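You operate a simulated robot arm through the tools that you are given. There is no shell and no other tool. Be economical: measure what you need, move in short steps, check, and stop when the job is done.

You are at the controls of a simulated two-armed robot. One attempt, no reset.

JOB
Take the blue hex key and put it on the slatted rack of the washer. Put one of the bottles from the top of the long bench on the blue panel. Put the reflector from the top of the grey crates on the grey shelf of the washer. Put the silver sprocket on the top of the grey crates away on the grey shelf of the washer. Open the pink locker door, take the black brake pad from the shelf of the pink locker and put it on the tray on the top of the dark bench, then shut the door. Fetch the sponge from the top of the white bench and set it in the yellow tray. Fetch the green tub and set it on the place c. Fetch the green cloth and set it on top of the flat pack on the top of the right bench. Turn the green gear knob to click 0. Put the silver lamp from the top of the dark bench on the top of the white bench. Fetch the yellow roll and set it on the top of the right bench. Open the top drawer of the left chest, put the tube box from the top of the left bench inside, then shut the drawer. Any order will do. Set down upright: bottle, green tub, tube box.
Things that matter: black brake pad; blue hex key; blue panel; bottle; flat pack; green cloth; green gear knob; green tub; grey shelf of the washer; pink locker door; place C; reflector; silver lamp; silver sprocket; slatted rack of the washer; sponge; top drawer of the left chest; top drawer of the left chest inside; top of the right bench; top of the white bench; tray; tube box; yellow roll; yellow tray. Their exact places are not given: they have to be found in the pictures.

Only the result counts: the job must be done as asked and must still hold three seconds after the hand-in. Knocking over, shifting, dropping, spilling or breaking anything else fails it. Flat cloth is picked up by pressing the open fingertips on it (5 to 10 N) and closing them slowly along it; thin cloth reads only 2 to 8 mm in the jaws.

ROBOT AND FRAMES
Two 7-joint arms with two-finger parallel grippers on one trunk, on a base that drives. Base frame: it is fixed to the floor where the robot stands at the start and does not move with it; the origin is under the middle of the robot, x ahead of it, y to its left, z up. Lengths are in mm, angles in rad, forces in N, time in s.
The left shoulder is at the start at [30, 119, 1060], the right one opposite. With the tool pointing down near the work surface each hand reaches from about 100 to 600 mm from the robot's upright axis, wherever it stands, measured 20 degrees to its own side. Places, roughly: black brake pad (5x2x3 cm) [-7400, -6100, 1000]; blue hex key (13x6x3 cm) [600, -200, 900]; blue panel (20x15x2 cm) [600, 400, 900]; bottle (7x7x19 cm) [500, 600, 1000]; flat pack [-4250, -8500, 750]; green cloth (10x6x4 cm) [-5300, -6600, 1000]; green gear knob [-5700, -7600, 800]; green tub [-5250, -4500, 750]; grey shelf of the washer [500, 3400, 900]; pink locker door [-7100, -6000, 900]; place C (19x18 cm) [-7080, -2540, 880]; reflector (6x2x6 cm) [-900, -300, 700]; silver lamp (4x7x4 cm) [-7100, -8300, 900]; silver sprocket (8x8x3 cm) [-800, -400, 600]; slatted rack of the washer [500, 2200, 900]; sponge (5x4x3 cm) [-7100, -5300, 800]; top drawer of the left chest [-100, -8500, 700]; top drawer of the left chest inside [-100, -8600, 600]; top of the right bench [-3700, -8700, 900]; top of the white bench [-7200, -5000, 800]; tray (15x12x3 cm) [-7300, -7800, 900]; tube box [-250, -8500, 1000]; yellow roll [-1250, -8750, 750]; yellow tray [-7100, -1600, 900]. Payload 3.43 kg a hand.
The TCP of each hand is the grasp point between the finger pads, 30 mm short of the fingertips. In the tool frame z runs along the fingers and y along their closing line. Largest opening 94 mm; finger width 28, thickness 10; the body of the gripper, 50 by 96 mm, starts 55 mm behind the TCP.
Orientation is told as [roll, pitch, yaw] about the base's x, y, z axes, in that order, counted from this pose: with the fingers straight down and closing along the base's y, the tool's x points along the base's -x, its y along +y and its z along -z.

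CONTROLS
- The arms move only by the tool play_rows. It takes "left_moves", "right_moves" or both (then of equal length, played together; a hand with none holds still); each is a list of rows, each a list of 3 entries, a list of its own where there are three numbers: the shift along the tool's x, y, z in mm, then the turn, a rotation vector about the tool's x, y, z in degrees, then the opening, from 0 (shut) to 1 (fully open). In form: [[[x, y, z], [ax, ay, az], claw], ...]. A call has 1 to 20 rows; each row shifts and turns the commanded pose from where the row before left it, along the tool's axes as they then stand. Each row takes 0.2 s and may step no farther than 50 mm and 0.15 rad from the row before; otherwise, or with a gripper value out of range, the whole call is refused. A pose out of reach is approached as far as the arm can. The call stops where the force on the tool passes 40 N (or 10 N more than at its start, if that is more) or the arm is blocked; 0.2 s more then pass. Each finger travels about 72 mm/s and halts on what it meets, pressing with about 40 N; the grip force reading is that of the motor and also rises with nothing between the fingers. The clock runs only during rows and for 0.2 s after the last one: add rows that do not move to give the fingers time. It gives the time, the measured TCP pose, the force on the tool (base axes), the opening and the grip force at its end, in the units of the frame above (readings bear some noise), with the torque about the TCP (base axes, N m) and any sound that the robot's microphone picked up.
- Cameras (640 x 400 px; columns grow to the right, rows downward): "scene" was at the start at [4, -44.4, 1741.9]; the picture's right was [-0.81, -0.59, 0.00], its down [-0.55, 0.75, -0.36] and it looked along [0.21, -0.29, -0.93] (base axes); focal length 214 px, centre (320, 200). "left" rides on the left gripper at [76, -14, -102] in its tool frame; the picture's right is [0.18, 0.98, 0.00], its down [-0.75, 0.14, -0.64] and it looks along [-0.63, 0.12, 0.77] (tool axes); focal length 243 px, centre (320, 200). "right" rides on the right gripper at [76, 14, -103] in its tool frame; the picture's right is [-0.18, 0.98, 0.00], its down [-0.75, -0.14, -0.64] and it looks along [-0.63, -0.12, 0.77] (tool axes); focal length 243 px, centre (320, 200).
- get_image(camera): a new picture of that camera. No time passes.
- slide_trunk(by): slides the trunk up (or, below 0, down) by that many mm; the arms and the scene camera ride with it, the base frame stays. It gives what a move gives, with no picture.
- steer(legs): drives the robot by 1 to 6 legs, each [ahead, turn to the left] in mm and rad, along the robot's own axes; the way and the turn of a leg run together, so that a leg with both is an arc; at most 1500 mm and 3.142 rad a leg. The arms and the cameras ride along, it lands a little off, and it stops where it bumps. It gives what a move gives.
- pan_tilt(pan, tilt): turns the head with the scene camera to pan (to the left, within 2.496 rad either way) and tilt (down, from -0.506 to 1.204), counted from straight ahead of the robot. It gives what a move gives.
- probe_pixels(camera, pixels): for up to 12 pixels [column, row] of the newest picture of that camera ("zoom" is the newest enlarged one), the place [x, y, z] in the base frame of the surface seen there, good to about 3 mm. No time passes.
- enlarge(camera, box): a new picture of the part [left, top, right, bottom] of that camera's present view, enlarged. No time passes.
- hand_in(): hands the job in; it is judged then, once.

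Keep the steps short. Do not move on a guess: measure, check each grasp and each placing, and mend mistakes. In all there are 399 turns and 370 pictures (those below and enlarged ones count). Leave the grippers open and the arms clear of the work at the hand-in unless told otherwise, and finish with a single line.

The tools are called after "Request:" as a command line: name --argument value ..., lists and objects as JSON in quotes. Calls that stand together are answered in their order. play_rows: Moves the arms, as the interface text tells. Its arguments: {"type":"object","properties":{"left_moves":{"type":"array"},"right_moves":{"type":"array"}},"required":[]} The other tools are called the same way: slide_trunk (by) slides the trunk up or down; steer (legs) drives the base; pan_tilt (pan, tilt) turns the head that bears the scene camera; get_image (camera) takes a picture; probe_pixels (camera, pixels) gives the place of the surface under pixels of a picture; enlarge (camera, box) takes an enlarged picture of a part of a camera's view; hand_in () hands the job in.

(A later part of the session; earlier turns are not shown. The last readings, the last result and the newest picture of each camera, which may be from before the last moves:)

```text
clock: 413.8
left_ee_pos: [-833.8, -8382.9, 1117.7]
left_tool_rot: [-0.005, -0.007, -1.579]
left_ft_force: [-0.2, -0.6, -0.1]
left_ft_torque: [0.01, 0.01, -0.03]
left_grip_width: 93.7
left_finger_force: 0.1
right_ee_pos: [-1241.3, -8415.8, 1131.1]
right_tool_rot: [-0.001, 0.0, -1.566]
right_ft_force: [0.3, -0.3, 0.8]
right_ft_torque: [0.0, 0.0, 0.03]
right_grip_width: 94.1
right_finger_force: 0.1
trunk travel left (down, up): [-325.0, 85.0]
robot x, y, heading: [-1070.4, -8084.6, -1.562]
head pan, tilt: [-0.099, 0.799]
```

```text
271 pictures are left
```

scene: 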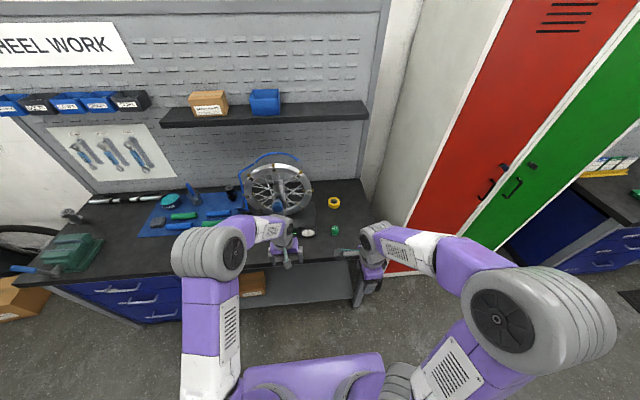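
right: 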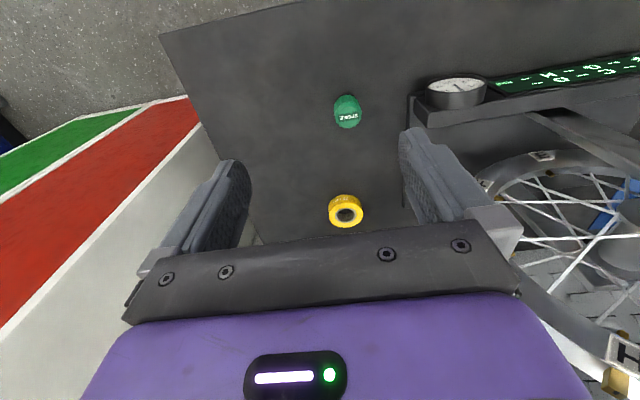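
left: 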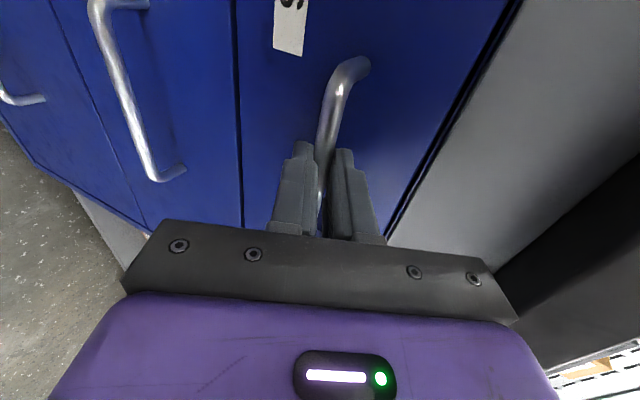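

Request:
play_rows --right_moves '[[[-38, 0, 22], [0, 0, 0], 1], [[-38, 0, 22], [0, 0, 0], 1], [[-38, 0, 22], [0, 0, 0], 1], [[-38, 0, 22], [0, 0, 0], 1], [[-38, 0, 22], [0, 0, 0], 1], [[-38, 0, 22], [0, 0, 0], 1], [[0, 0, 0], [0, 0, 0], 1]]'

Request:
get_image --camera "right"

Request:
get_image --camera "scene"

```text
clock: 415.4
left_ee_pos: [-832.6, -8381.7, 1116.0]
left_tool_rot: [-0.003, -0.006, -1.579]
left_ft_force: [0.4, 0.0, 0.2]
left_ft_torque: [0.0, 0.04, 0.0]
left_grip_width: 94.1
left_finger_force: 0.0
right_ee_pos: [-1235.7, -8641.7, 1001.9]
right_tool_rot: [-0.001, -0.003, -1.566]
right_ft_force: [0.2, 0.8, 0.6]
right_ft_torque: [-0.02, -0.05, -0.01]
right_grip_width: 93.8
right_finger_force: 0.1
trunk travel left (down, up): [-325.0, 85.0]
robot x, y, heading: [-1073.9, -8083.4, -1.564]
head pan, tilt: [-0.099, 0.799]
```

```text
270 pictures are left
```

right: 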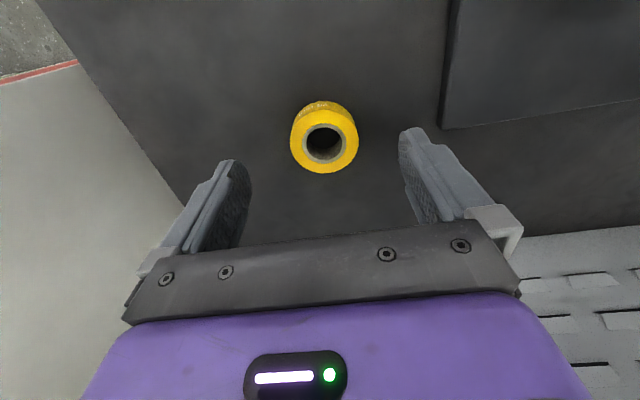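

```text
269 pictures are left
```

scene: 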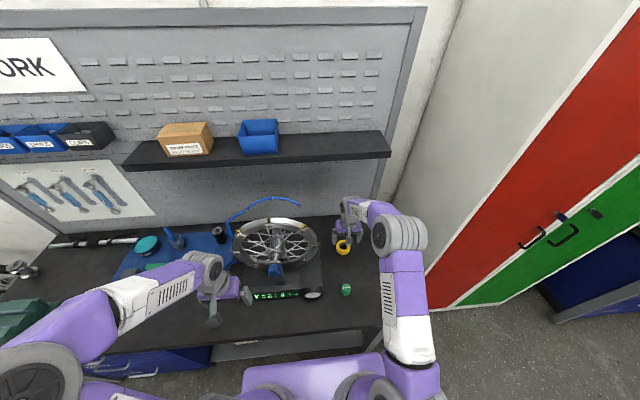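

Request:
probe_pixels --camera "right" --pixels '[[297, 138], [352, 138], [324, 118], [322, 168], [324, 103], [303, 145], [346, 145]]'

```text
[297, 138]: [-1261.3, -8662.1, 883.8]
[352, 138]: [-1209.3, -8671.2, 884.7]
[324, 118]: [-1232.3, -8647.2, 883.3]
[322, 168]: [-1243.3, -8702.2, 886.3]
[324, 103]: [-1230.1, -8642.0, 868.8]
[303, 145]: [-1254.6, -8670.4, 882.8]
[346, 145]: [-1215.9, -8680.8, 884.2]
```

Request:
play_rows --right_moves '[[[-31, 0, 0], [0, 0, 0], 1], [[0, 0, 40], [0, 0, 0], 0.9], [[0, 0, 40], [0, 0, 0], 0.9], [[0, 0, 32], [0, 0, 0], 0.9], [[0, 0, 0], [0, 0, 0], 0.9], [[0, 0, 0], [0, 0, 0], 0.7], [[0, 0, 0], [0, 0, 0], 0.5], [[0, 0, 0], [0, 0, 0], 0.3], [[0, 0, 0], [0, 0, 0], 0.3]]'

Request:
get_image --camera "right"

```text
clock: 417.4
left_ee_pos: [-832.5, -8381.3, 1117.0]
left_tool_rot: [-0.002, -0.01, -1.58]
left_ft_force: [1.0, 0.1, -0.5]
left_ft_torque: [-0.02, 0.0, -0.01]
left_grip_width: 94.0
left_finger_force: 0.1
right_ee_pos: [-1241.3, -8673.7, 889.0]
right_tool_rot: [-0.001, -0.005, -1.567]
right_ft_force: [-1.0, -3.6, 15.7]
right_ft_torque: [0.12, 0.06, 0.0]
right_grip_width: 66.3
right_finger_force: 39.8
trunk travel left (down, up): [-325.0, 85.0]
robot x, y, heading: [-1066.1, -8079.9, -1.56]
head pan, tilt: [-0.099, 0.799]
```

```text
268 pictures are left
```

right: 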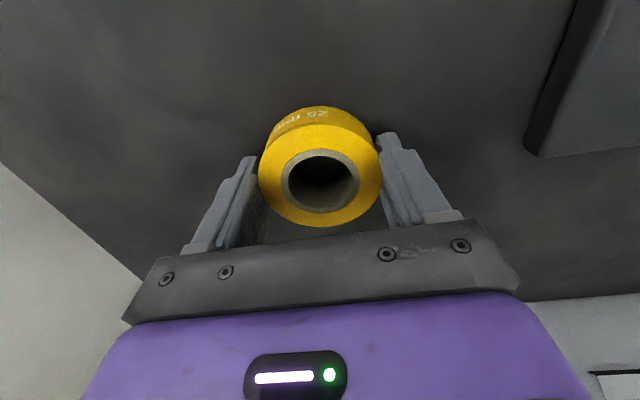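

Request:
play_rows --right_moves '[[[0, 0, -10], [0, 0, 0], 0.3], [[0, 0, -40], [0, 0, 0], 0.3], [[0, 0, -40], [0, 0, 0], 0.3], [[0, 0, -40], [0, 0, 0], 0.3], [[0, 0, -40], [0, 0, 0], 0.3], [[40, 0, -15], [0, 0, 0], 0.3], [[40, 0, -15], [0, 0, 0], 0.3], [[40, 0, -15], [0, 0, 0], 0.3], [[40, 0, -10], [0, 0, 0], 0.3], [[40, 0, 0], [0, 0, 0], 0.3], [[40, 0, 0], [0, 0, 0], 0.3], [[40, 0, 0], [0, 0, 0], 0.3]]'

Request:
steer --legs '[[-400, 0]]'

Request:
get_image --camera "right"

Request:
pan_tilt --pan -1.3 --tilt 0.5

Request:
get_image --camera "scene"

```text
clock: 420.0
left_ee_pos: [-833.4, -8380.1, 1117.0]
left_tool_rot: [-0.003, -0.009, -1.579]
left_ft_force: [0.1, 0.4, 0.6]
left_ft_torque: [0.0, 0.01, -0.02]
left_grip_width: 94.0
left_finger_force: 0.1
right_ee_pos: [-1240.3, -8391.4, 1115.4]
right_tool_rot: [0.001, -0.003, -1.565]
right_ft_force: [-0.7, 0.4, -0.5]
right_ft_torque: [0.03, 0.0, 0.0]
right_grip_width: 66.6
right_finger_force: 39.6
trunk travel left (down, up): [-325.0, 85.0]
robot x, y, heading: [-1069.8, -8079.2, -1.563]
head pan, tilt: [-0.099, 0.799]
```

```text
clock: 422.5
left_ee_pos: [-838.0, -7980.1, 1115.9]
left_tool_rot: [-0.002, -0.006, -1.588]
left_ft_force: [-0.3, 0.1, 0.2]
left_ft_torque: [-0.03, 0.0, -0.03]
left_grip_width: 94.3
left_finger_force: 0.0
right_ee_pos: [-1245.7, -7987.6, 1114.1]
right_tool_rot: [0.001, 0.001, -1.574]
right_ft_force: [-0.1, 0.1, -0.5]
right_ft_torque: [0.0, 0.02, 0.02]
right_grip_width: 66.6
right_finger_force: 40.4
trunk travel left (down, up): [-325.0, 85.0]
robot x, y, heading: [-1069.6, -7676.7, -1.569]
head pan, tilt: [-0.099, 0.799]
```

```text
267 pictures are left
```

right: 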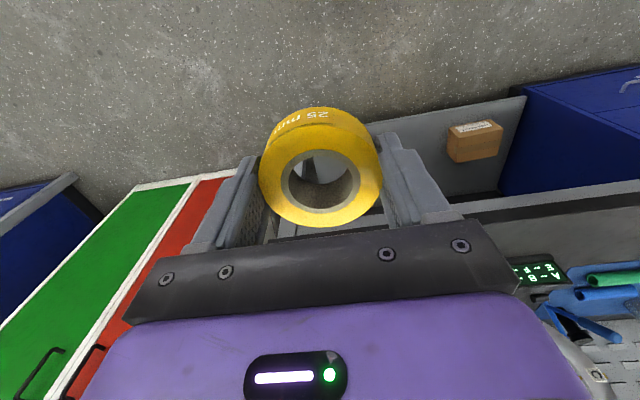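

```text
clock: 423.9
left_ee_pos: [-837.1, -7980.1, 1116.4]
left_tool_rot: [-0.004, -0.007, -1.589]
left_ft_force: [-0.4, 0.1, -0.9]
left_ft_torque: [-0.04, -0.01, 0.0]
left_grip_width: 93.9
left_finger_force: 0.0
right_ee_pos: [-1244.8, -7987.1, 1114.3]
right_tool_rot: [0.002, -0.001, -1.575]
right_ft_force: [0.8, -0.8, -0.8]
right_ft_torque: [0.01, 0.01, 0.01]
right_grip_width: 66.7
right_finger_force: 40.1
trunk travel left (down, up): [-325.0, 85.0]
robot x, y, heading: [-1068.2, -7680.0, -1.569]
head pan, tilt: [-1.3, 0.499]
```

```text
266 pictures are left
```

scene: 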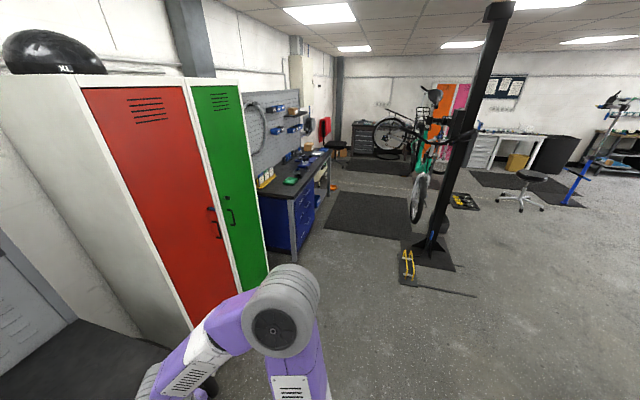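

Request:
probe_pixels --camera "scene" --pixels '[[408, 280], [455, 268], [478, 295], [417, 215], [400, 237], [325, 225], [295, 255], [262, 285], [300, 155], [275, 178], [425, 110], [345, 165]]'

Request:
enlarge --camera "scene" --box '[230, 90, 480, 300]'

```text
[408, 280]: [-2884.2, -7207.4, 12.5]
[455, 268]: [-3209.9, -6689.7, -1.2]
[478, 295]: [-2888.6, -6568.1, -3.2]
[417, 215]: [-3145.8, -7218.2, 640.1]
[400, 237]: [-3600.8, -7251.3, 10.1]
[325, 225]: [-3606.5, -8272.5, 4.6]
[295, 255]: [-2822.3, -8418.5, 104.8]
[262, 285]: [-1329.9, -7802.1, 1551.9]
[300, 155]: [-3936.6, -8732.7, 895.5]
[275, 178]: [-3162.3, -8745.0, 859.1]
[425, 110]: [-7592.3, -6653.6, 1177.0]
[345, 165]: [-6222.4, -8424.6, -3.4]
```

```text
1.90 times, centred on (355, 195) of scene
```

zoom: 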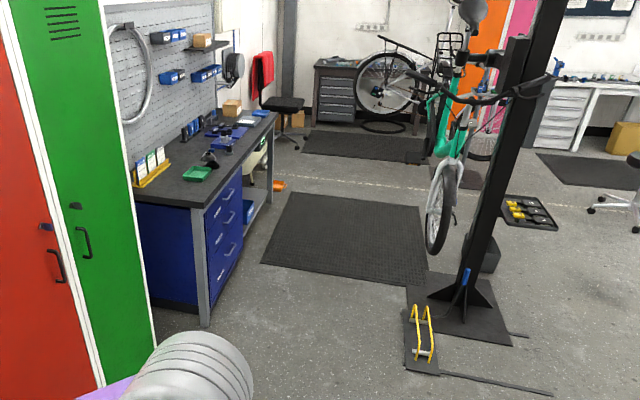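

Request:
steer --legs '[[0, -1.336], [1450, 0], [126, 0], [0, -0.237]]'

Request:
pan_tilt --pan 0.1 --tilt 0.5

Request:
get_image --camera "scene"

```text
clock: 436.0
left_ee_pos: [-2892.2, -8234.1, 1116.2]
left_tool_rot: [-0.003, -0.006, 3.101]
left_ft_force: [-0.4, 0.0, -0.1]
left_ft_torque: [0.01, 0.01, 0.01]
left_grip_width: 94.1
left_finger_force: 0.0
right_ee_pos: [-2888.8, -7826.6, 1114.1]
right_tool_rot: [-0.001, -0.002, 3.116]
right_ft_force: [0.7, 0.0, -1.4]
right_ft_torque: [0.01, 0.0, 0.02]
right_grip_width: 66.2
right_finger_force: 39.6
trunk travel left (down, up): [-325.0, 85.0]
robot x, y, heading: [-2585.6, -8012.7, 3.12]
head pan, tilt: [-1.3, 0.499]
```

```text
clock: 437.5
left_ee_pos: [-2892.2, -8234.3, 1117.1]
left_tool_rot: [-0.004, -0.006, 3.102]
left_ft_force: [-0.5, -0.4, -0.2]
left_ft_torque: [-0.01, 0.0, -0.04]
left_grip_width: 94.1
left_finger_force: 0.0
right_ee_pos: [-2890.1, -7827.5, 1113.9]
right_tool_rot: [0.001, -0.001, 3.116]
right_ft_force: [-0.3, -0.1, -0.9]
right_ft_torque: [0.0, 0.04, -0.02]
right_grip_width: 66.4
right_finger_force: 40.1
trunk travel left (down, up): [-325.0, 85.0]
robot x, y, heading: [-2584.7, -8010.4, 3.12]
head pan, tilt: [0.099, 0.499]
```

```text
264 pictures are left
```

scene: 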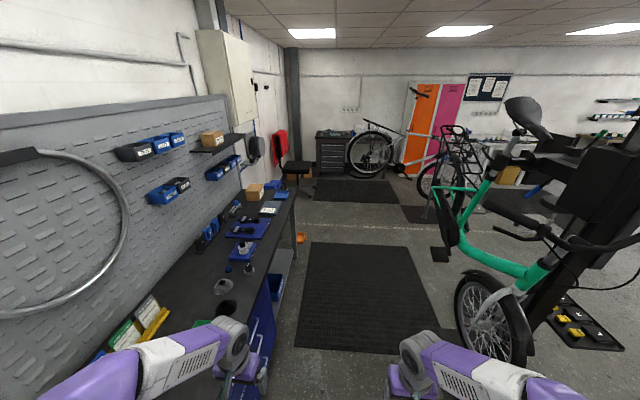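

Request:
probe_pixels --camera "scene" --pixels '[[520, 232], [490, 200], [460, 300], [440, 250], [435, 185], [247, 248], [242, 228], [255, 190], [270, 208], [285, 290], [300, 345], [225, 285]]'

Request:
enlarge --camera "scene" --box '[140, 150, 320, 350]'

```text
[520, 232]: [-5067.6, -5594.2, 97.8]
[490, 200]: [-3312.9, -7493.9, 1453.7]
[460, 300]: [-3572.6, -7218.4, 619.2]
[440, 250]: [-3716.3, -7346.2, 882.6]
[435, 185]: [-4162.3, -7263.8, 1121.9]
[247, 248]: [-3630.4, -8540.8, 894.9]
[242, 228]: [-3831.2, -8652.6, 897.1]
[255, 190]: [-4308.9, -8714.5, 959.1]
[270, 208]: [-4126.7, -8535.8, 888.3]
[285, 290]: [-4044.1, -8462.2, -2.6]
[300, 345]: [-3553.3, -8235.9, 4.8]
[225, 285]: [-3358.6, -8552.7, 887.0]
```

```text
2.00 times, centred on (230, 250) of scene
```

zoom: 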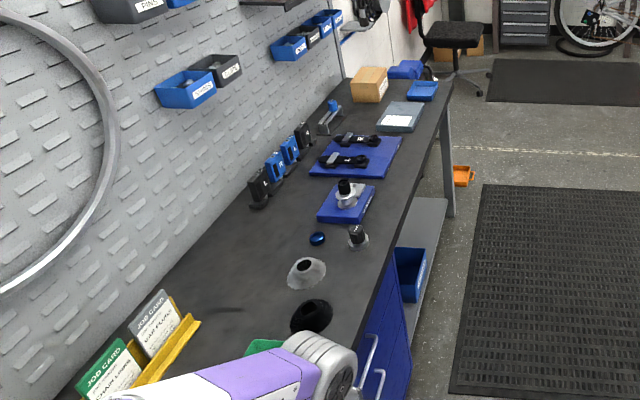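

Request:
probe_pixels --camera "zoom" --pixels '[[418, 140], [408, 170], [385, 220], [240, 270], [300, 230], [400, 105], [385, 125], [415, 128], [420, 105], [432, 100], [375, 195], [400, 138]]'

```text
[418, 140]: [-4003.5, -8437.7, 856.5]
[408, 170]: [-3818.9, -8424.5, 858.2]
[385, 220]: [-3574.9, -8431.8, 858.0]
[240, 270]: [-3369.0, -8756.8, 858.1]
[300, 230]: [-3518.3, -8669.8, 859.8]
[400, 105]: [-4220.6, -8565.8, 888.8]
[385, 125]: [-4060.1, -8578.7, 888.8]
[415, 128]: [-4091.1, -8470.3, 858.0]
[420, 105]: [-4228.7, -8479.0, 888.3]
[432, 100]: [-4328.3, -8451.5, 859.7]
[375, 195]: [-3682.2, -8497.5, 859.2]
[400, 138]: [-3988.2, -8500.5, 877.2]
```

Flat pack is the grey-blue box at (−4140,−8525), top 888. A free spot for the roll is the front strip near (−3480,−8460). Drive 725 mm west and turn to face the bench.

Request:
steer --legs '[[725, 0], [0, 1.59]]'

Request:
pan_tilt --pan -0.2 --tilt 0.85

Request:
get_image --camera "scene"

```text
clock: 445.4
left_ee_pos: [-3056.7, -8292.4, 1115.9]
left_tool_rot: [-0.002, -0.007, -1.545]
left_ft_force: [-0.3, 0.5, 0.8]
left_ft_torque: [-0.03, -0.01, -0.04]
left_grip_width: 93.9
left_finger_force: 0.0
right_ee_pos: [-3463.1, -8318.3, 1114.4]
right_tool_rot: [-0.001, 0.001, -1.532]
right_ft_force: [-0.1, 0.1, -0.6]
right_ft_torque: [0.0, 0.02, 0.03]
right_grip_width: 66.4
right_finger_force: 39.9
trunk travel left (down, up): [-325.0, 85.0]
robot x, y, heading: [-3303.3, -7998.4, -1.525]
head pan, tilt: [0.099, 0.499]
```

```text
clock: 446.2
left_ee_pos: [-3057.5, -8292.8, 1115.4]
left_tool_rot: [-0.004, -0.007, -1.545]
left_ft_force: [0.6, -0.6, -0.3]
left_ft_torque: [0.03, -0.01, -0.02]
left_grip_width: 93.8
left_finger_force: 0.0
right_ee_pos: [-3463.9, -8316.0, 1115.0]
right_tool_rot: [0.0, 0.0, -1.532]
right_ft_force: [-0.8, -0.6, 0.2]
right_ft_torque: [0.0, -0.03, -0.03]
right_grip_width: 66.4
right_finger_force: 40.0
trunk travel left (down, up): [-325.0, 85.0]
robot x, y, heading: [-3303.2, -8001.9, -1.531]
head pan, tilt: [-0.201, 0.85]
```

```text
262 pictures are left
```

scene: 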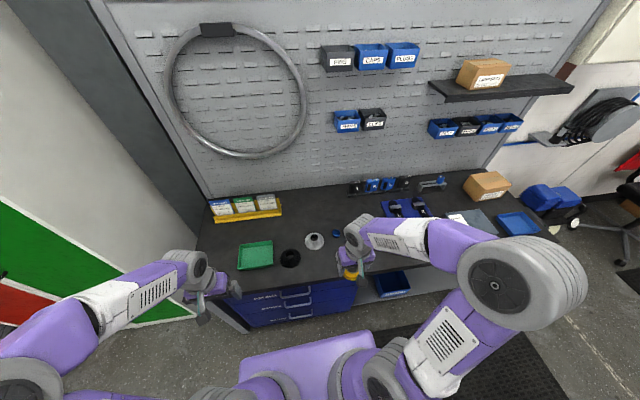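

Request:
play_rows --right_moves '[[[-35, 0, 10], [0, 0, 0], 0.3], [[-35, 0, 10], [0, 0, 0], 0.3], [[-35, 0, 10], [0, 0, 0], 0.3], [[-35, 0, 10], [0, 0, 0], 0.3], [[0, 0, 0], [0, 0, 0], 0.3]]'

Request:
get_image --camera "right"

Request:
get_image --camera "scene"

```text
clock: 447.4
left_ee_pos: [-3056.2, -8290.3, 1117.1]
left_tool_rot: [-0.004, -0.006, -1.544]
left_ft_force: [0.6, 0.5, -0.2]
left_ft_torque: [0.01, 0.0, -0.01]
left_grip_width: 94.0
left_finger_force: 0.0
right_ee_pos: [-3458.5, -8456.2, 1073.8]
right_tool_rot: [0.001, 0.0, -1.531]
right_ft_force: [0.2, -0.3, 0.2]
right_ft_torque: [-0.01, -0.01, 0.0]
right_grip_width: 66.5
right_finger_force: 40.4
trunk travel left (down, up): [-325.0, 85.0]
robot x, y, heading: [-3303.0, -8004.7, -1.525]
head pan, tilt: [-0.201, 0.85]
```

```text
261 pictures are left
```

right: 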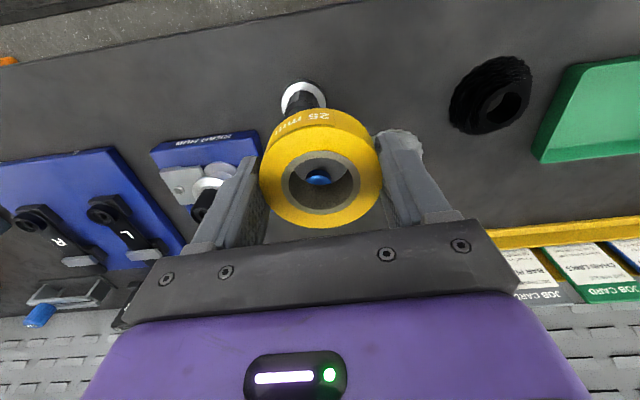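

```text
260 pictures are left
```

scene: 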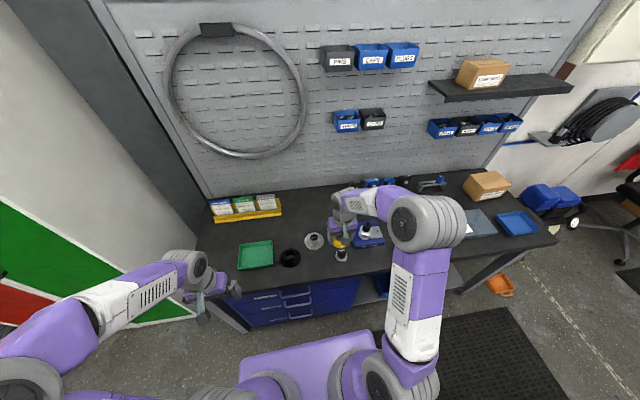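

Request:
probe_pixels --camera "scene" --pixels '[[318, 205], [310, 215], [300, 205], [315, 234], [315, 248], [336, 232], [342, 255], [290, 257], [305, 268], [320, 268], [283, 215], [330, 195]]'

```text
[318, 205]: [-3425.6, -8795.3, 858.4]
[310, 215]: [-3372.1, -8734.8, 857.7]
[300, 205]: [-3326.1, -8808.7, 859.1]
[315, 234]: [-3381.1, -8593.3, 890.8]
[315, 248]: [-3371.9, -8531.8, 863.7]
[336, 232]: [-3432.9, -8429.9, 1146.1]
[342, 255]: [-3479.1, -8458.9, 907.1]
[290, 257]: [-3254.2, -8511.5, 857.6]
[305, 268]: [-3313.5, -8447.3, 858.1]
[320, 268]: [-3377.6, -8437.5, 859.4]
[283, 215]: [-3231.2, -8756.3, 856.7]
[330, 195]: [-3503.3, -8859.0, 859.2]
```

A free spot is (−3350,−8450) between the black ring and the small knob. Move there and lower.

Request:
play_rows --right_moves '[[[0.6, 36, 0], [0, 0, 0], 0.3], [[0.6, 36, 0], [0, 0, 0], 0.3], [[0.6, 36, 0], [0, 0, 0], 0.3], [[0, 0, 45], [0, 0, 0], 0.3], [[0, 0, 45], [0, 0, 0], 0.3], [[0, 0, 40], [0, 0, 0], 0.3], [[0, 0, 0], [0, 0, 0], 0.3]]'

Request:
get_image --camera "right"

Request:
get_image --camera "scene"

```text
clock: 449.0
left_ee_pos: [-3057.5, -8292.1, 1116.9]
left_tool_rot: [-0.005, -0.006, -1.544]
left_ft_force: [-0.3, 0.5, -0.5]
left_ft_torque: [-0.03, 0.01, 0.0]
left_grip_width: 94.1
left_finger_force: 0.0
right_ee_pos: [-3352.6, -8452.5, 946.0]
right_tool_rot: [-0.001, -0.001, -1.532]
right_ft_force: [0.0, -0.1, -0.6]
right_ft_torque: [0.01, 0.01, 0.0]
right_grip_width: 66.5
right_finger_force: 40.0
trunk travel left (down, up): [-325.0, 85.0]
robot x, y, heading: [-3304.0, -8000.0, -1.528]
head pan, tilt: [-0.201, 0.85]
```

```text
259 pictures are left
```

right: 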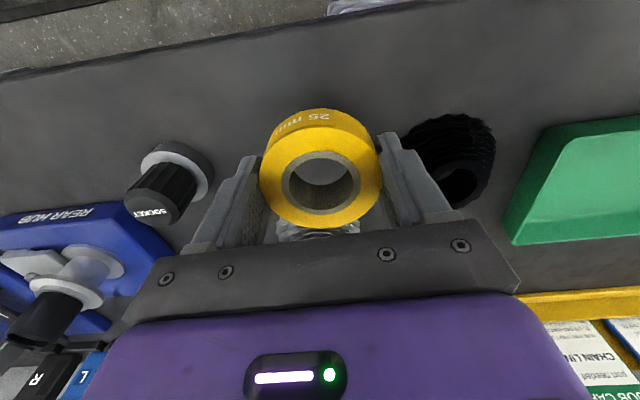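

```text
258 pictures are left
```

scene: 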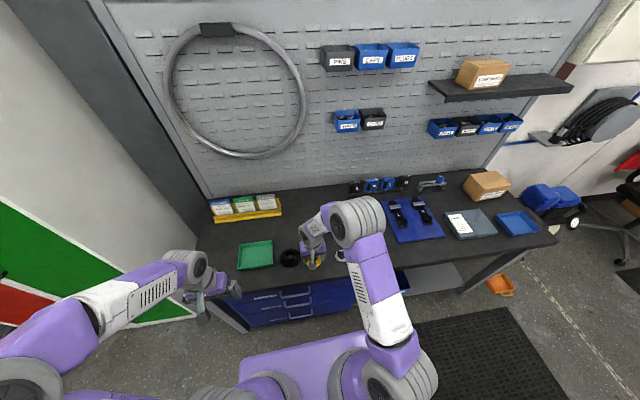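

Request:
play_rows --right_moves '[[[8, -15, 0], [0, 0, 0], 0.3], [[0, 0, 40], [0, 0, 0], 0.3], [[0, 0, 12], [0, 0, 0], 0.3], [[0, 0, 3], [0, 0, 0], 0.3], [[0, 0, 0], [0, 0, 0], 0.3]]'

Request:
get_image --camera "right"

```text
clock: 450.2
left_ee_pos: [-3057.6, -8291.9, 1116.9]
left_tool_rot: [-0.003, -0.005, -1.546]
left_ft_force: [-0.5, -0.3, -0.3]
left_ft_torque: [0.02, 0.0, 0.02]
left_grip_width: 94.1
left_finger_force: 0.0
right_ee_pos: [-3365.9, -8442.8, 891.9]
right_tool_rot: [0.001, -0.001, -1.531]
right_ft_force: [-0.1, -0.3, -1.4]
right_ft_torque: [-0.02, 0.0, 0.03]
right_grip_width: 66.7
right_finger_force: 39.9
trunk travel left (down, up): [-325.0, 85.0]
robot x, y, heading: [-3301.5, -8001.1, -1.525]
head pan, tilt: [-0.201, 0.85]
```

```text
257 pictures are left
```

right: 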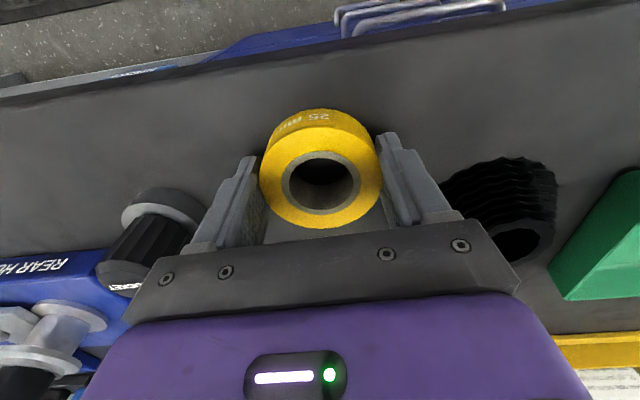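

Lower the last 2 mm, open modestly, lift and retract.

Request:
play_rows --right_moves '[[[0, 0, 2], [0, 0, 0], 0.3], [[0, 0, 0.5], [0, 0, 0], 0.3], [[0, 0, 0], [0, 0, 0], 0.75], [[0, 0, 0], [0, 0, 0], 0.82], [[0, 0, 0], [0, 0, 0], 0.87], [[0, 0, 0], [0, 0, 0], 0.87], [[0, 0, -20], [0, 0, 0], 0.87], [[0, 0, -40], [0, 0, 0], 0.87], [[0, 0, -45], [0, 0, 0], 0.87], [[0, 0, -45], [0, 0, 0], 0.87], [[0, 0, -45], [0, 0, 0], 0.87], [[30, -20, -20], [0, 0, 0], 1], [[30, -20, 0], [0, 0, 0], 1], [[30, -20, 0], [0, 0, 0], 1], [[30, -20, 0], [0, 0, 0], 1]]'

Request:
get_image --camera "scene"

```text
clock: 453.4
left_ee_pos: [-3057.2, -8291.4, 1116.7]
left_tool_rot: [-0.004, -0.01, -1.545]
left_ft_force: [-0.1, 0.2, 0.0]
left_ft_torque: [-0.01, 0.0, -0.01]
left_grip_width: 94.0
left_finger_force: 0.0
right_ee_pos: [-3448.9, -8325.2, 1101.9]
right_tool_rot: [0.0, -0.001, -1.529]
right_ft_force: [-0.2, -0.2, 0.1]
right_ft_torque: [-0.04, -0.04, 0.0]
right_grip_width: 93.9
right_finger_force: 0.1
trunk travel left (down, up): [-325.0, 85.0]
robot x, y, heading: [-3302.3, -8000.1, -1.53]
head pan, tilt: [-0.201, 0.85]
```

```text
256 pictures are left
```

scene: 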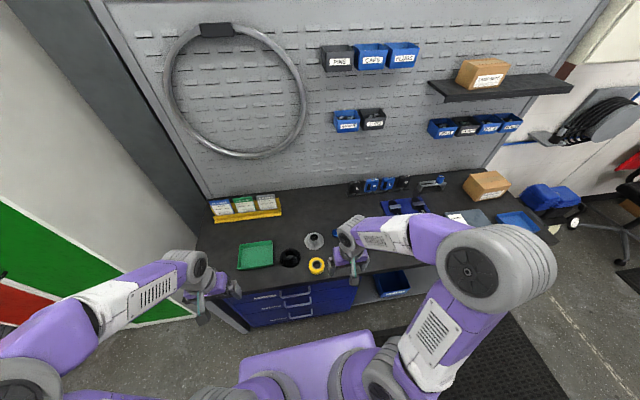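

Roll placed. Now go west to look at the second bike for the cloth and the gear knob.

Request:
steer --legs '[[0, -1.6], [1250, 0]]'

Request:
pan_tilt --pan -0.5 --tilt 0.45

Request:
get_image --camera "scene"

```text
clock: 463.7
left_ee_pos: [-4857.9, -8190.5, 1115.3]
left_tool_rot: [-0.004, -0.007, 3.11]
left_ft_force: [0.0, 0.3, 0.8]
left_ft_torque: [-0.01, 0.0, -0.03]
left_grip_width: 94.0
left_finger_force: 0.1
right_ee_pos: [-4868.5, -7797.4, 1102.5]
right_tool_rot: [0.0, 0.0, 3.123]
right_ft_force: [-0.1, -1.0, -0.4]
right_ft_torque: [0.03, -0.02, 0.0]
right_grip_width: 93.9
right_finger_force: 0.1
trunk travel left (down, up): [-325.0, 85.0]
robot x, y, heading: [-4550.0, -7962.7, 3.128]
head pan, tilt: [-0.201, 0.85]
```

```text
clock: 464.6
left_ee_pos: [-4857.7, -8189.8, 1116.3]
left_tool_rot: [-0.003, -0.006, 3.11]
left_ft_force: [0.1, 0.1, -0.3]
left_ft_torque: [-0.01, -0.01, 0.01]
left_grip_width: 94.0
left_finger_force: 0.0
right_ee_pos: [-4868.3, -7797.5, 1101.5]
right_tool_rot: [0.0, -0.001, 3.124]
right_ft_force: [0.6, -0.3, 0.2]
right_ft_torque: [-0.01, 0.05, 0.03]
right_grip_width: 94.1
right_finger_force: 0.0
trunk travel left (down, up): [-325.0, 85.0]
robot x, y, heading: [-4551.4, -7963.7, 3.128]
head pan, tilt: [-0.499, 0.45]
```

```text
255 pictures are left
```

scene: 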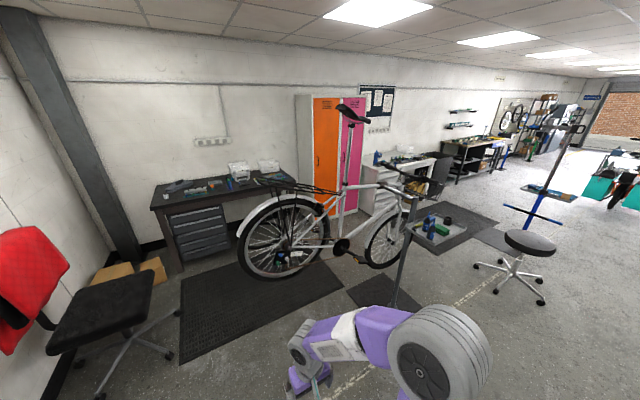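

Request:
enlarge --camera "scene" --box '[370, 150, 490, 300]'

Request:
enlarge --camera "scene" --box '[220, 170, 400, 300]'

Request:
probe_pixels --camera "scene" --pixels '[[413, 230], [425, 240], [450, 230], [431, 222], [290, 258], [280, 262], [335, 245], [370, 290], [430, 220], [385, 265], [265, 280]]'

```text
2.67 times, centred on (430, 225) of scene
```

zoom: 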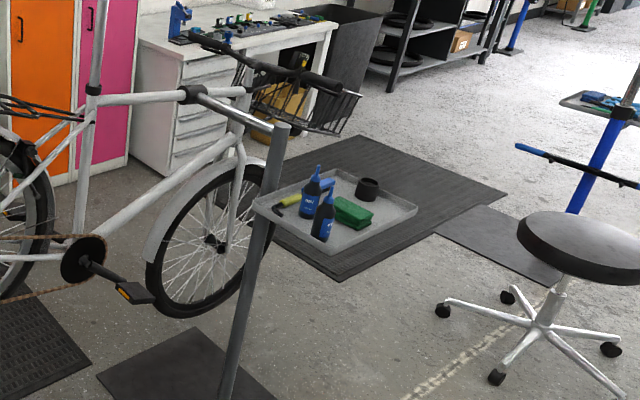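

```text
3.08 times, centred on (310, 235) of scene
```

zoom: 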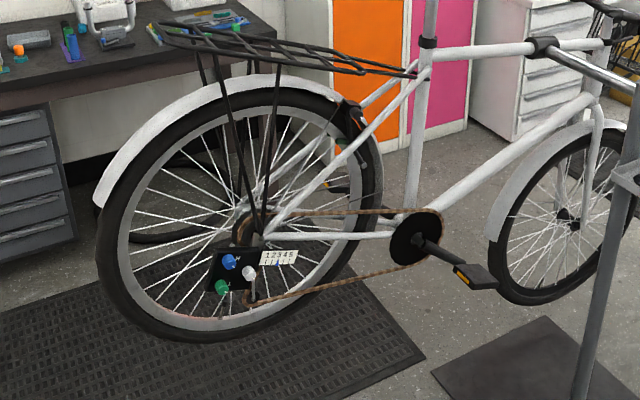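

```text
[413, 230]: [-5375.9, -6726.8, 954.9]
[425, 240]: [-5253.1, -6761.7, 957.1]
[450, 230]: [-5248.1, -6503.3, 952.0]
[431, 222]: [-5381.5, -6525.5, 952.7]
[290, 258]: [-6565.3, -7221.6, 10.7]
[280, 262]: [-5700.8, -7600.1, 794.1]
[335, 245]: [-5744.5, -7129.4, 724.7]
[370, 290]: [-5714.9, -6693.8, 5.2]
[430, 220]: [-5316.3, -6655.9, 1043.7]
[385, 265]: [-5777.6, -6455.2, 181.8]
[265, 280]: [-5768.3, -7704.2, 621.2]
```

Cloth: green folded bundle on the stand tray at (−5290,−6600,~960). Knob: green one on the rear-wheel plate at (−5700,−7600,794). Drive closer to the knob and look.

Request:
probe_pixels --camera "scene" --pixels '[[442, 229], [438, 231], [447, 228], [281, 263], [283, 254], [290, 258], [276, 259]]'

Request:
steer --legs '[[0, -0.5], [350, 0]]'

Request:
pan_tilt --pan 0.3 --tilt 0.7

Request:
get_image --camera "scene"

```text
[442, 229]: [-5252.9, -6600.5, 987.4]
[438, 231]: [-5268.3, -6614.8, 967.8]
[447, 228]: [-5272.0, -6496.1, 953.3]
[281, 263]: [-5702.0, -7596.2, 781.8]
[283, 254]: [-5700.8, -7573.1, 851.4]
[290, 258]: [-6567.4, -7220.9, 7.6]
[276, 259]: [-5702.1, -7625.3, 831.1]
```

```text
clock: 468.2
left_ee_pos: [-5229.1, -7858.4, 1116.1]
left_tool_rot: [-0.004, -0.006, 2.625]
left_ft_force: [0.3, 0.1, -0.2]
left_ft_torque: [-0.01, 0.0, -0.02]
left_grip_width: 93.7
left_finger_force: 0.1
right_ee_pos: [-5056.9, -7505.0, 1101.3]
right_tool_rot: [0.001, 0.0, 2.639]
right_ft_force: [-0.2, 0.4, 0.0]
right_ft_torque: [0.01, 0.0, -0.01]
right_grip_width: 94.1
right_finger_force: 0.0
trunk travel left (down, up): [-325.0, 85.0]
robot x, y, heading: [-4853.8, -7804.1, 2.641]
head pan, tilt: [-0.499, 0.45]
```

```text
clock: 469.4
left_ee_pos: [-5227.6, -7859.6, 1116.0]
left_tool_rot: [-0.005, -0.007, 2.623]
left_ft_force: [-0.2, 0.4, 0.4]
left_ft_torque: [-0.01, 0.02, 0.02]
left_grip_width: 93.9
left_finger_force: 0.0
right_ee_pos: [-5055.2, -7505.0, 1100.7]
right_tool_rot: [0.0, 0.0, 2.64]
right_ft_force: [0.3, 0.6, -0.2]
right_ft_torque: [0.0, -0.03, 0.0]
right_grip_width: 94.0
right_finger_force: 0.2
trunk travel left (down, up): [-325.0, 85.0]
robot x, y, heading: [-4851.4, -7800.5, 2.637]
head pan, tilt: [0.3, 0.7]
```

```text
252 pictures are left
```

scene: 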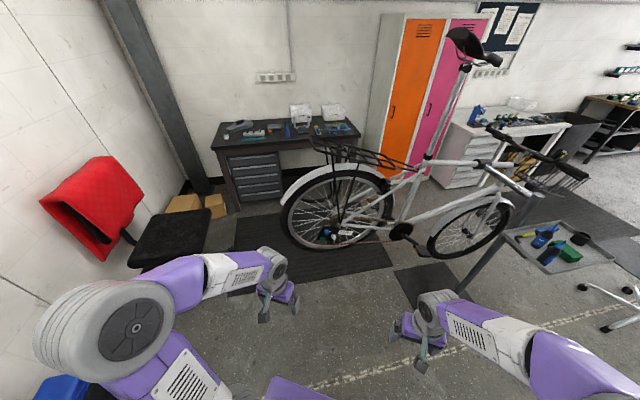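

Request:
enlarge --camera "scene" --box '[304, 214, 364, 254]'

Request:
enlarge --camera "scene" --box '[490, 205, 620, 290]'

```text
10.00 times, centred on (334, 234) of scene
```

zoom: 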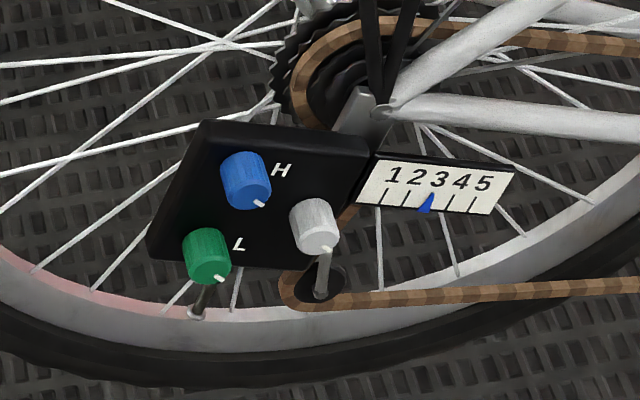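

```text
4.71 times, centred on (555, 248) of scene
```

zoom: 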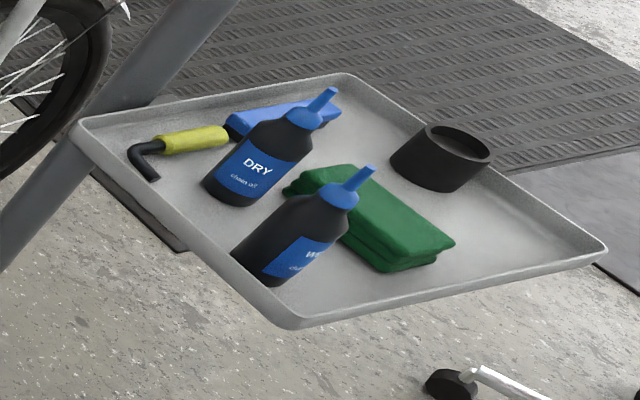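

Request:
probe_pixels --camera "scene" --pixels '[[205, 215], [185, 260], [130, 235], [332, 240], [230, 270], [370, 200], [345, 225]]'

Request:
steer --legs '[[0, 0.5], [320, 0]]'

Request:
pan_tilt --pan -0.2 --tilt 0.8

Request:
get_image --camera "scene"

```text
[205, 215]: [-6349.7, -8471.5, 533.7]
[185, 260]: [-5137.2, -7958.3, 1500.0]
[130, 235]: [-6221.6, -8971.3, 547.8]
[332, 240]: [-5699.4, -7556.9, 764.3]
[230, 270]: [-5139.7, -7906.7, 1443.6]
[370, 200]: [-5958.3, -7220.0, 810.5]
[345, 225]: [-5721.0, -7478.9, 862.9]
```

```text
clock: 472.9
left_ee_pos: [-5482.7, -8025.3, 1116.9]
left_tool_rot: [-0.004, -0.006, 3.114]
left_ft_force: [0.1, 0.7, 0.8]
left_ft_torque: [0.01, 0.0, 0.01]
left_grip_width: 94.1
left_finger_force: 0.1
right_ee_pos: [-5494.9, -7632.2, 1101.0]
right_tool_rot: [0.002, -0.001, 3.126]
right_ft_force: [0.7, 0.3, -0.1]
right_ft_torque: [0.0, 0.02, -0.02]
right_grip_width: 94.2
right_finger_force: 0.1
trunk travel left (down, up): [-325.0, 85.0]
robot x, y, heading: [-5178.5, -7794.5, 3.135]
head pan, tilt: [0.3, 0.7]
```

```text
clock: 473.8
left_ee_pos: [-5482.5, -8024.3, 1116.0]
left_tool_rot: [0.0, -0.008, 3.114]
left_ft_force: [-0.4, -0.1, 0.4]
left_ft_torque: [0.0, -0.04, 0.0]
left_grip_width: 94.2
left_finger_force: 0.0
right_ee_pos: [-5494.8, -7630.9, 1101.9]
right_tool_rot: [0.0, 0.001, 3.128]
right_ft_force: [1.0, -0.7, 0.5]
right_ft_torque: [0.01, 0.0, 0.03]
right_grip_width: 93.9
right_finger_force: 0.1
trunk travel left (down, up): [-325.0, 85.0]
robot x, y, heading: [-5174.9, -7797.1, 3.128]
head pan, tilt: [-0.201, 0.799]
```

```text
249 pictures are left
```

scene: 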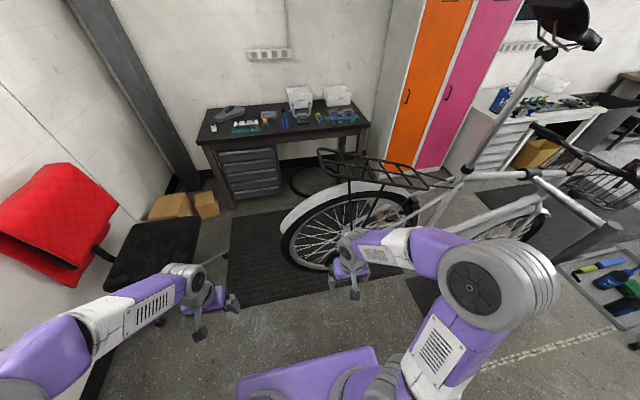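

Pitch the right hand to point forward (west).

Request:
play_rows --right_moves '[[[0, 0, 0], [0, -8.18, 0], 0.5], [[0, 0, 0], [0, -8.18, 0], 0.5], [[0, 0, 0], [0, -8.18, 0], 0.5], [[0, 0, 0], [0, -8.18, 0], 0.5], [[0, 0, 0], [0, -8.18, 0], 0.5], [[0, 0, 0], [0, -8.18, 0], 0.5], [[0, 0, 0], [0, -8.18, 0], 0.5], [[0, 0, 0], [0, -8.18, 0], 0.5], [[0, 0, 0], [0, -8.18, 0], 0.5], [[0, 0, 0], [0, -8.18, 0], 0.5], [[0, 0, 0], [0, -8.18, 0], 0.5]]'

Request:
get_image --camera "scene"

```text
clock: 476.2
left_ee_pos: [-5482.3, -8024.1, 1117.1]
left_tool_rot: [-0.003, -0.006, 3.113]
left_ft_force: [0.0, -0.4, -0.3]
left_ft_torque: [0.0, -0.02, 0.03]
left_grip_width: 93.9
left_finger_force: 0.0
right_ee_pos: [-5643.7, -7643.3, 1139.2]
right_tool_rot: [-0.009, -1.216, -3.141]
right_ft_force: [-0.4, 0.2, 0.3]
right_ft_torque: [0.01, 0.02, 0.02]
right_grip_width: 46.9
right_finger_force: 0.1
right hand out of reach, approached as far as the arm can: row 3, 4, 5, 6, 7, 8, 9, 10, 11
trunk travel left (down, up): [-325.0, 85.0]
robot x, y, heading: [-5176.7, -7798.8, 3.131]
head pan, tilt: [-0.201, 0.799]
```

```text
248 pictures are left
```

scene: 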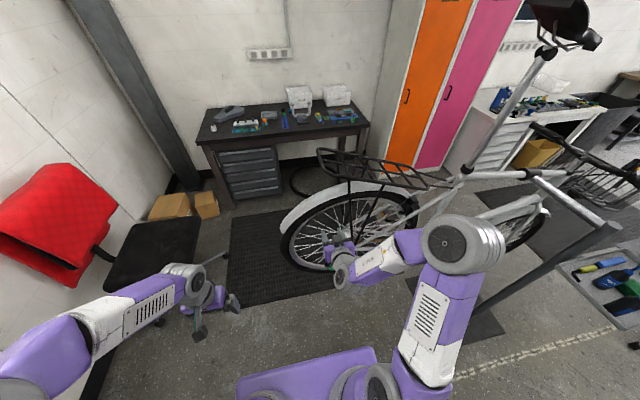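

Request:
steer --legs '[[-60, 0]]'

Request:
slide_trunk --by -260

Request:
play_rows --right_moves '[[[0, 0, 30], [0, -5, 0], 0.5], [[0, 0, 20], [0, -5, 0], 0.5], [[0, 0, 0], [0, -5, 0], 0.5], [[0, 0, 0], [0, -5, 0], 0.5], [[0, 0, 0], [0, 0, 0], 0.5]]'

Request:
get_image --camera "right"

Request:
get_image --camera "scene"

```text
clock: 477.2
left_ee_pos: [-5424.0, -8025.2, 1116.5]
left_tool_rot: [-0.005, -0.009, 3.114]
left_ft_force: [0.0, 0.0, -0.4]
left_ft_torque: [0.0, 0.05, -0.01]
left_grip_width: 93.9
left_finger_force: 0.0
right_ee_pos: [-5584.0, -7644.3, 1141.4]
right_tool_rot: [-0.011, -1.222, -3.141]
right_ft_force: [0.5, 0.3, 0.9]
right_ft_torque: [0.02, 0.02, -0.02]
right_grip_width: 47.0
right_finger_force: 0.1
trunk travel left (down, up): [-325.0, 85.0]
robot x, y, heading: [-5117.8, -7795.8, 3.132]
head pan, tilt: [-0.201, 0.799]
```

```text
clock: 479.9
left_ee_pos: [-5424.4, -8025.8, 856.4]
left_tool_rot: [-0.003, -0.007, 3.114]
left_ft_force: [0.7, 0.8, -0.7]
left_ft_torque: [0.01, 0.01, 0.02]
left_grip_width: 93.9
left_finger_force: 0.0
right_ee_pos: [-5586.2, -7644.3, 879.7]
right_tool_rot: [-0.011, -1.219, -3.141]
right_ft_force: [0.1, 0.6, -0.4]
right_ft_torque: [0.0, -0.01, -0.01]
right_grip_width: 47.1
right_finger_force: 0.1
trunk travel left (down, up): [-65.0, 345.0]
robot x, y, heading: [-5117.6, -7799.1, 3.13]
head pan, tilt: [-0.201, 0.799]
```

```text
clock: 481.1
left_ee_pos: [-5425.8, -8025.0, 856.9]
left_tool_rot: [-0.004, -0.007, 3.113]
left_ft_force: [0.2, -0.3, 0.9]
left_ft_torque: [0.03, 0.0, -0.01]
left_grip_width: 94.2
left_finger_force: 0.1
right_ee_pos: [-5595.0, -7644.9, 877.0]
right_tool_rot: [-0.011, -1.248, -3.14]
right_ft_force: [-0.5, -0.4, -0.1]
right_ft_torque: [-0.04, 0.01, -0.04]
right_grip_width: 47.1
right_finger_force: 0.1
right hand out of reach, approached as far as the arm can: row 1, 2, 3, 4
trunk travel left (down, up): [-65.0, 345.0]
robot x, y, heading: [-5118.6, -7797.0, 3.133]
head pan, tilt: [-0.201, 0.799]
```

```text
247 pictures are left
```

right: 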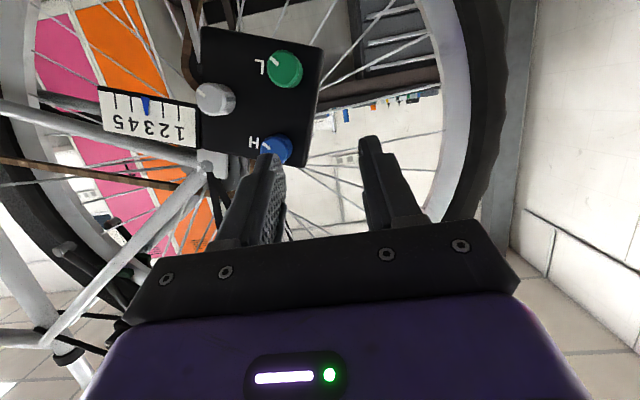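

```text
246 pictures are left
```

scene: 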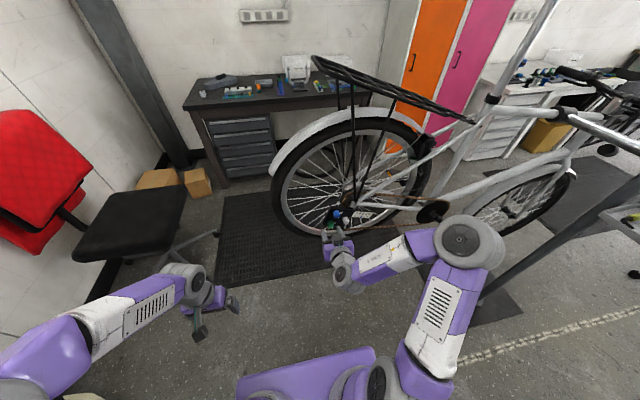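

Request:
play_rows --right_moves '[[[28, -15, 10], [0, 0, 0], 0.5], [[28, -15, 10], [0, 0, 0], 0.5], [[28, -15, 10], [0, 0, 0], 0.5], [[0, 0, 0], [0, -5, 0], 0.5], [[0, 0, 0], [0, -5, 0], 0.5], [[0, 0, 0], [0, -5, 0], 0.5], [[0, 0, 0], [0, 0, 0], 0.5]]'

Request:
get_image --camera "right"

```text
clock: 482.7
left_ee_pos: [-5425.8, -8025.3, 855.3]
left_tool_rot: [-0.005, -0.007, 3.113]
left_ft_force: [0.0, -0.1, 0.4]
left_ft_torque: [0.01, 0.01, -0.03]
left_grip_width: 93.8
left_finger_force: 0.1
right_ee_pos: [-5596.7, -7644.9, 875.7]
right_tool_rot: [-0.011, -1.247, -3.14]
right_ft_force: [-0.2, -0.5, 0.8]
right_ft_torque: [-0.01, 0.02, 0.0]
right_grip_width: 47.3
right_finger_force: 0.1
right hand out of reach, approached as far as the arm can: row 1, 2, 3, 4, 5, 6
trunk travel left (down, up): [-65.0, 345.0]
robot x, y, heading: [-5117.0, -7795.4, 3.129]
head pan, tilt: [-0.201, 0.799]
```

```text
245 pictures are left
```

right: 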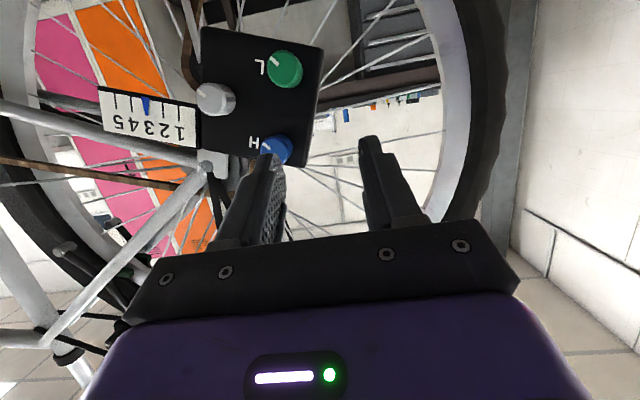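

Request:
play_rows --right_moves '[[[0, 0, 0], [0, 0, -8.18], 0.5], [[0, 0, 0], [0, 0, -8.18], 0.5], [[0, 0, 0], [0, 0, -8.18], 0.5], [[0, 0, 0], [0, 0, -8.18], 0.5], [[0, 0, 0], [0, 0, -8.18], 0.5], [[0, 0, 0], [0, 0, -8.18], 0.5], [[0, 0, 0], [0, 0, -8.18], 0.5], [[0, 0, 0], [0, 0, -8.18], 0.5], [[0, 0, 0], [0, 0, -8.18], 0.5], [[0, 0, 0], [0, 0, -8.18], 0.5], [[0, 0, 0], [0, 0, -8.18], 0.5], [[0, 0, 0], [6, 0, 0], 0.5], [[0, 0, 0], [6, 0, 0], 0.5], [[0, 0, 0], [6, 0, 0], 0.5], [[0, 0, 0], [0, 0, 0], 0.5]]'

Request:
get_image --camera "right"

```text
clock: 485.9
left_ee_pos: [-5424.9, -8025.5, 855.4]
left_tool_rot: [-0.003, -0.008, 3.115]
left_ft_force: [0.0, -0.2, 0.5]
left_ft_torque: [-0.01, 0.0, -0.01]
left_grip_width: 93.8
left_finger_force: 0.0
right_ee_pos: [-5592.8, -7661.0, 947.1]
right_tool_rot: [-1.454, 0.0, -1.585]
right_ft_force: [-0.1, -0.1, -0.6]
right_ft_torque: [-0.02, -0.01, -0.01]
right_grip_width: 47.3
right_finger_force: 0.0
right hand out of reach, approached as far as the arm can: row 12, 13, 14
trunk travel left (down, up): [-65.0, 345.0]
robot x, y, heading: [-5122.5, -7798.9, 3.131]
head pan, tilt: [-0.201, 0.799]
```

```text
244 pictures are left
```

right: 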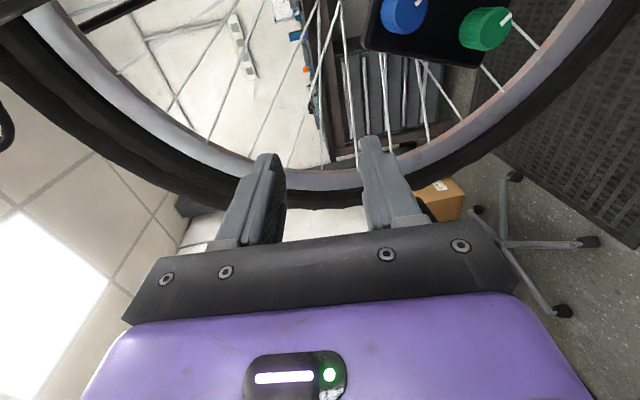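

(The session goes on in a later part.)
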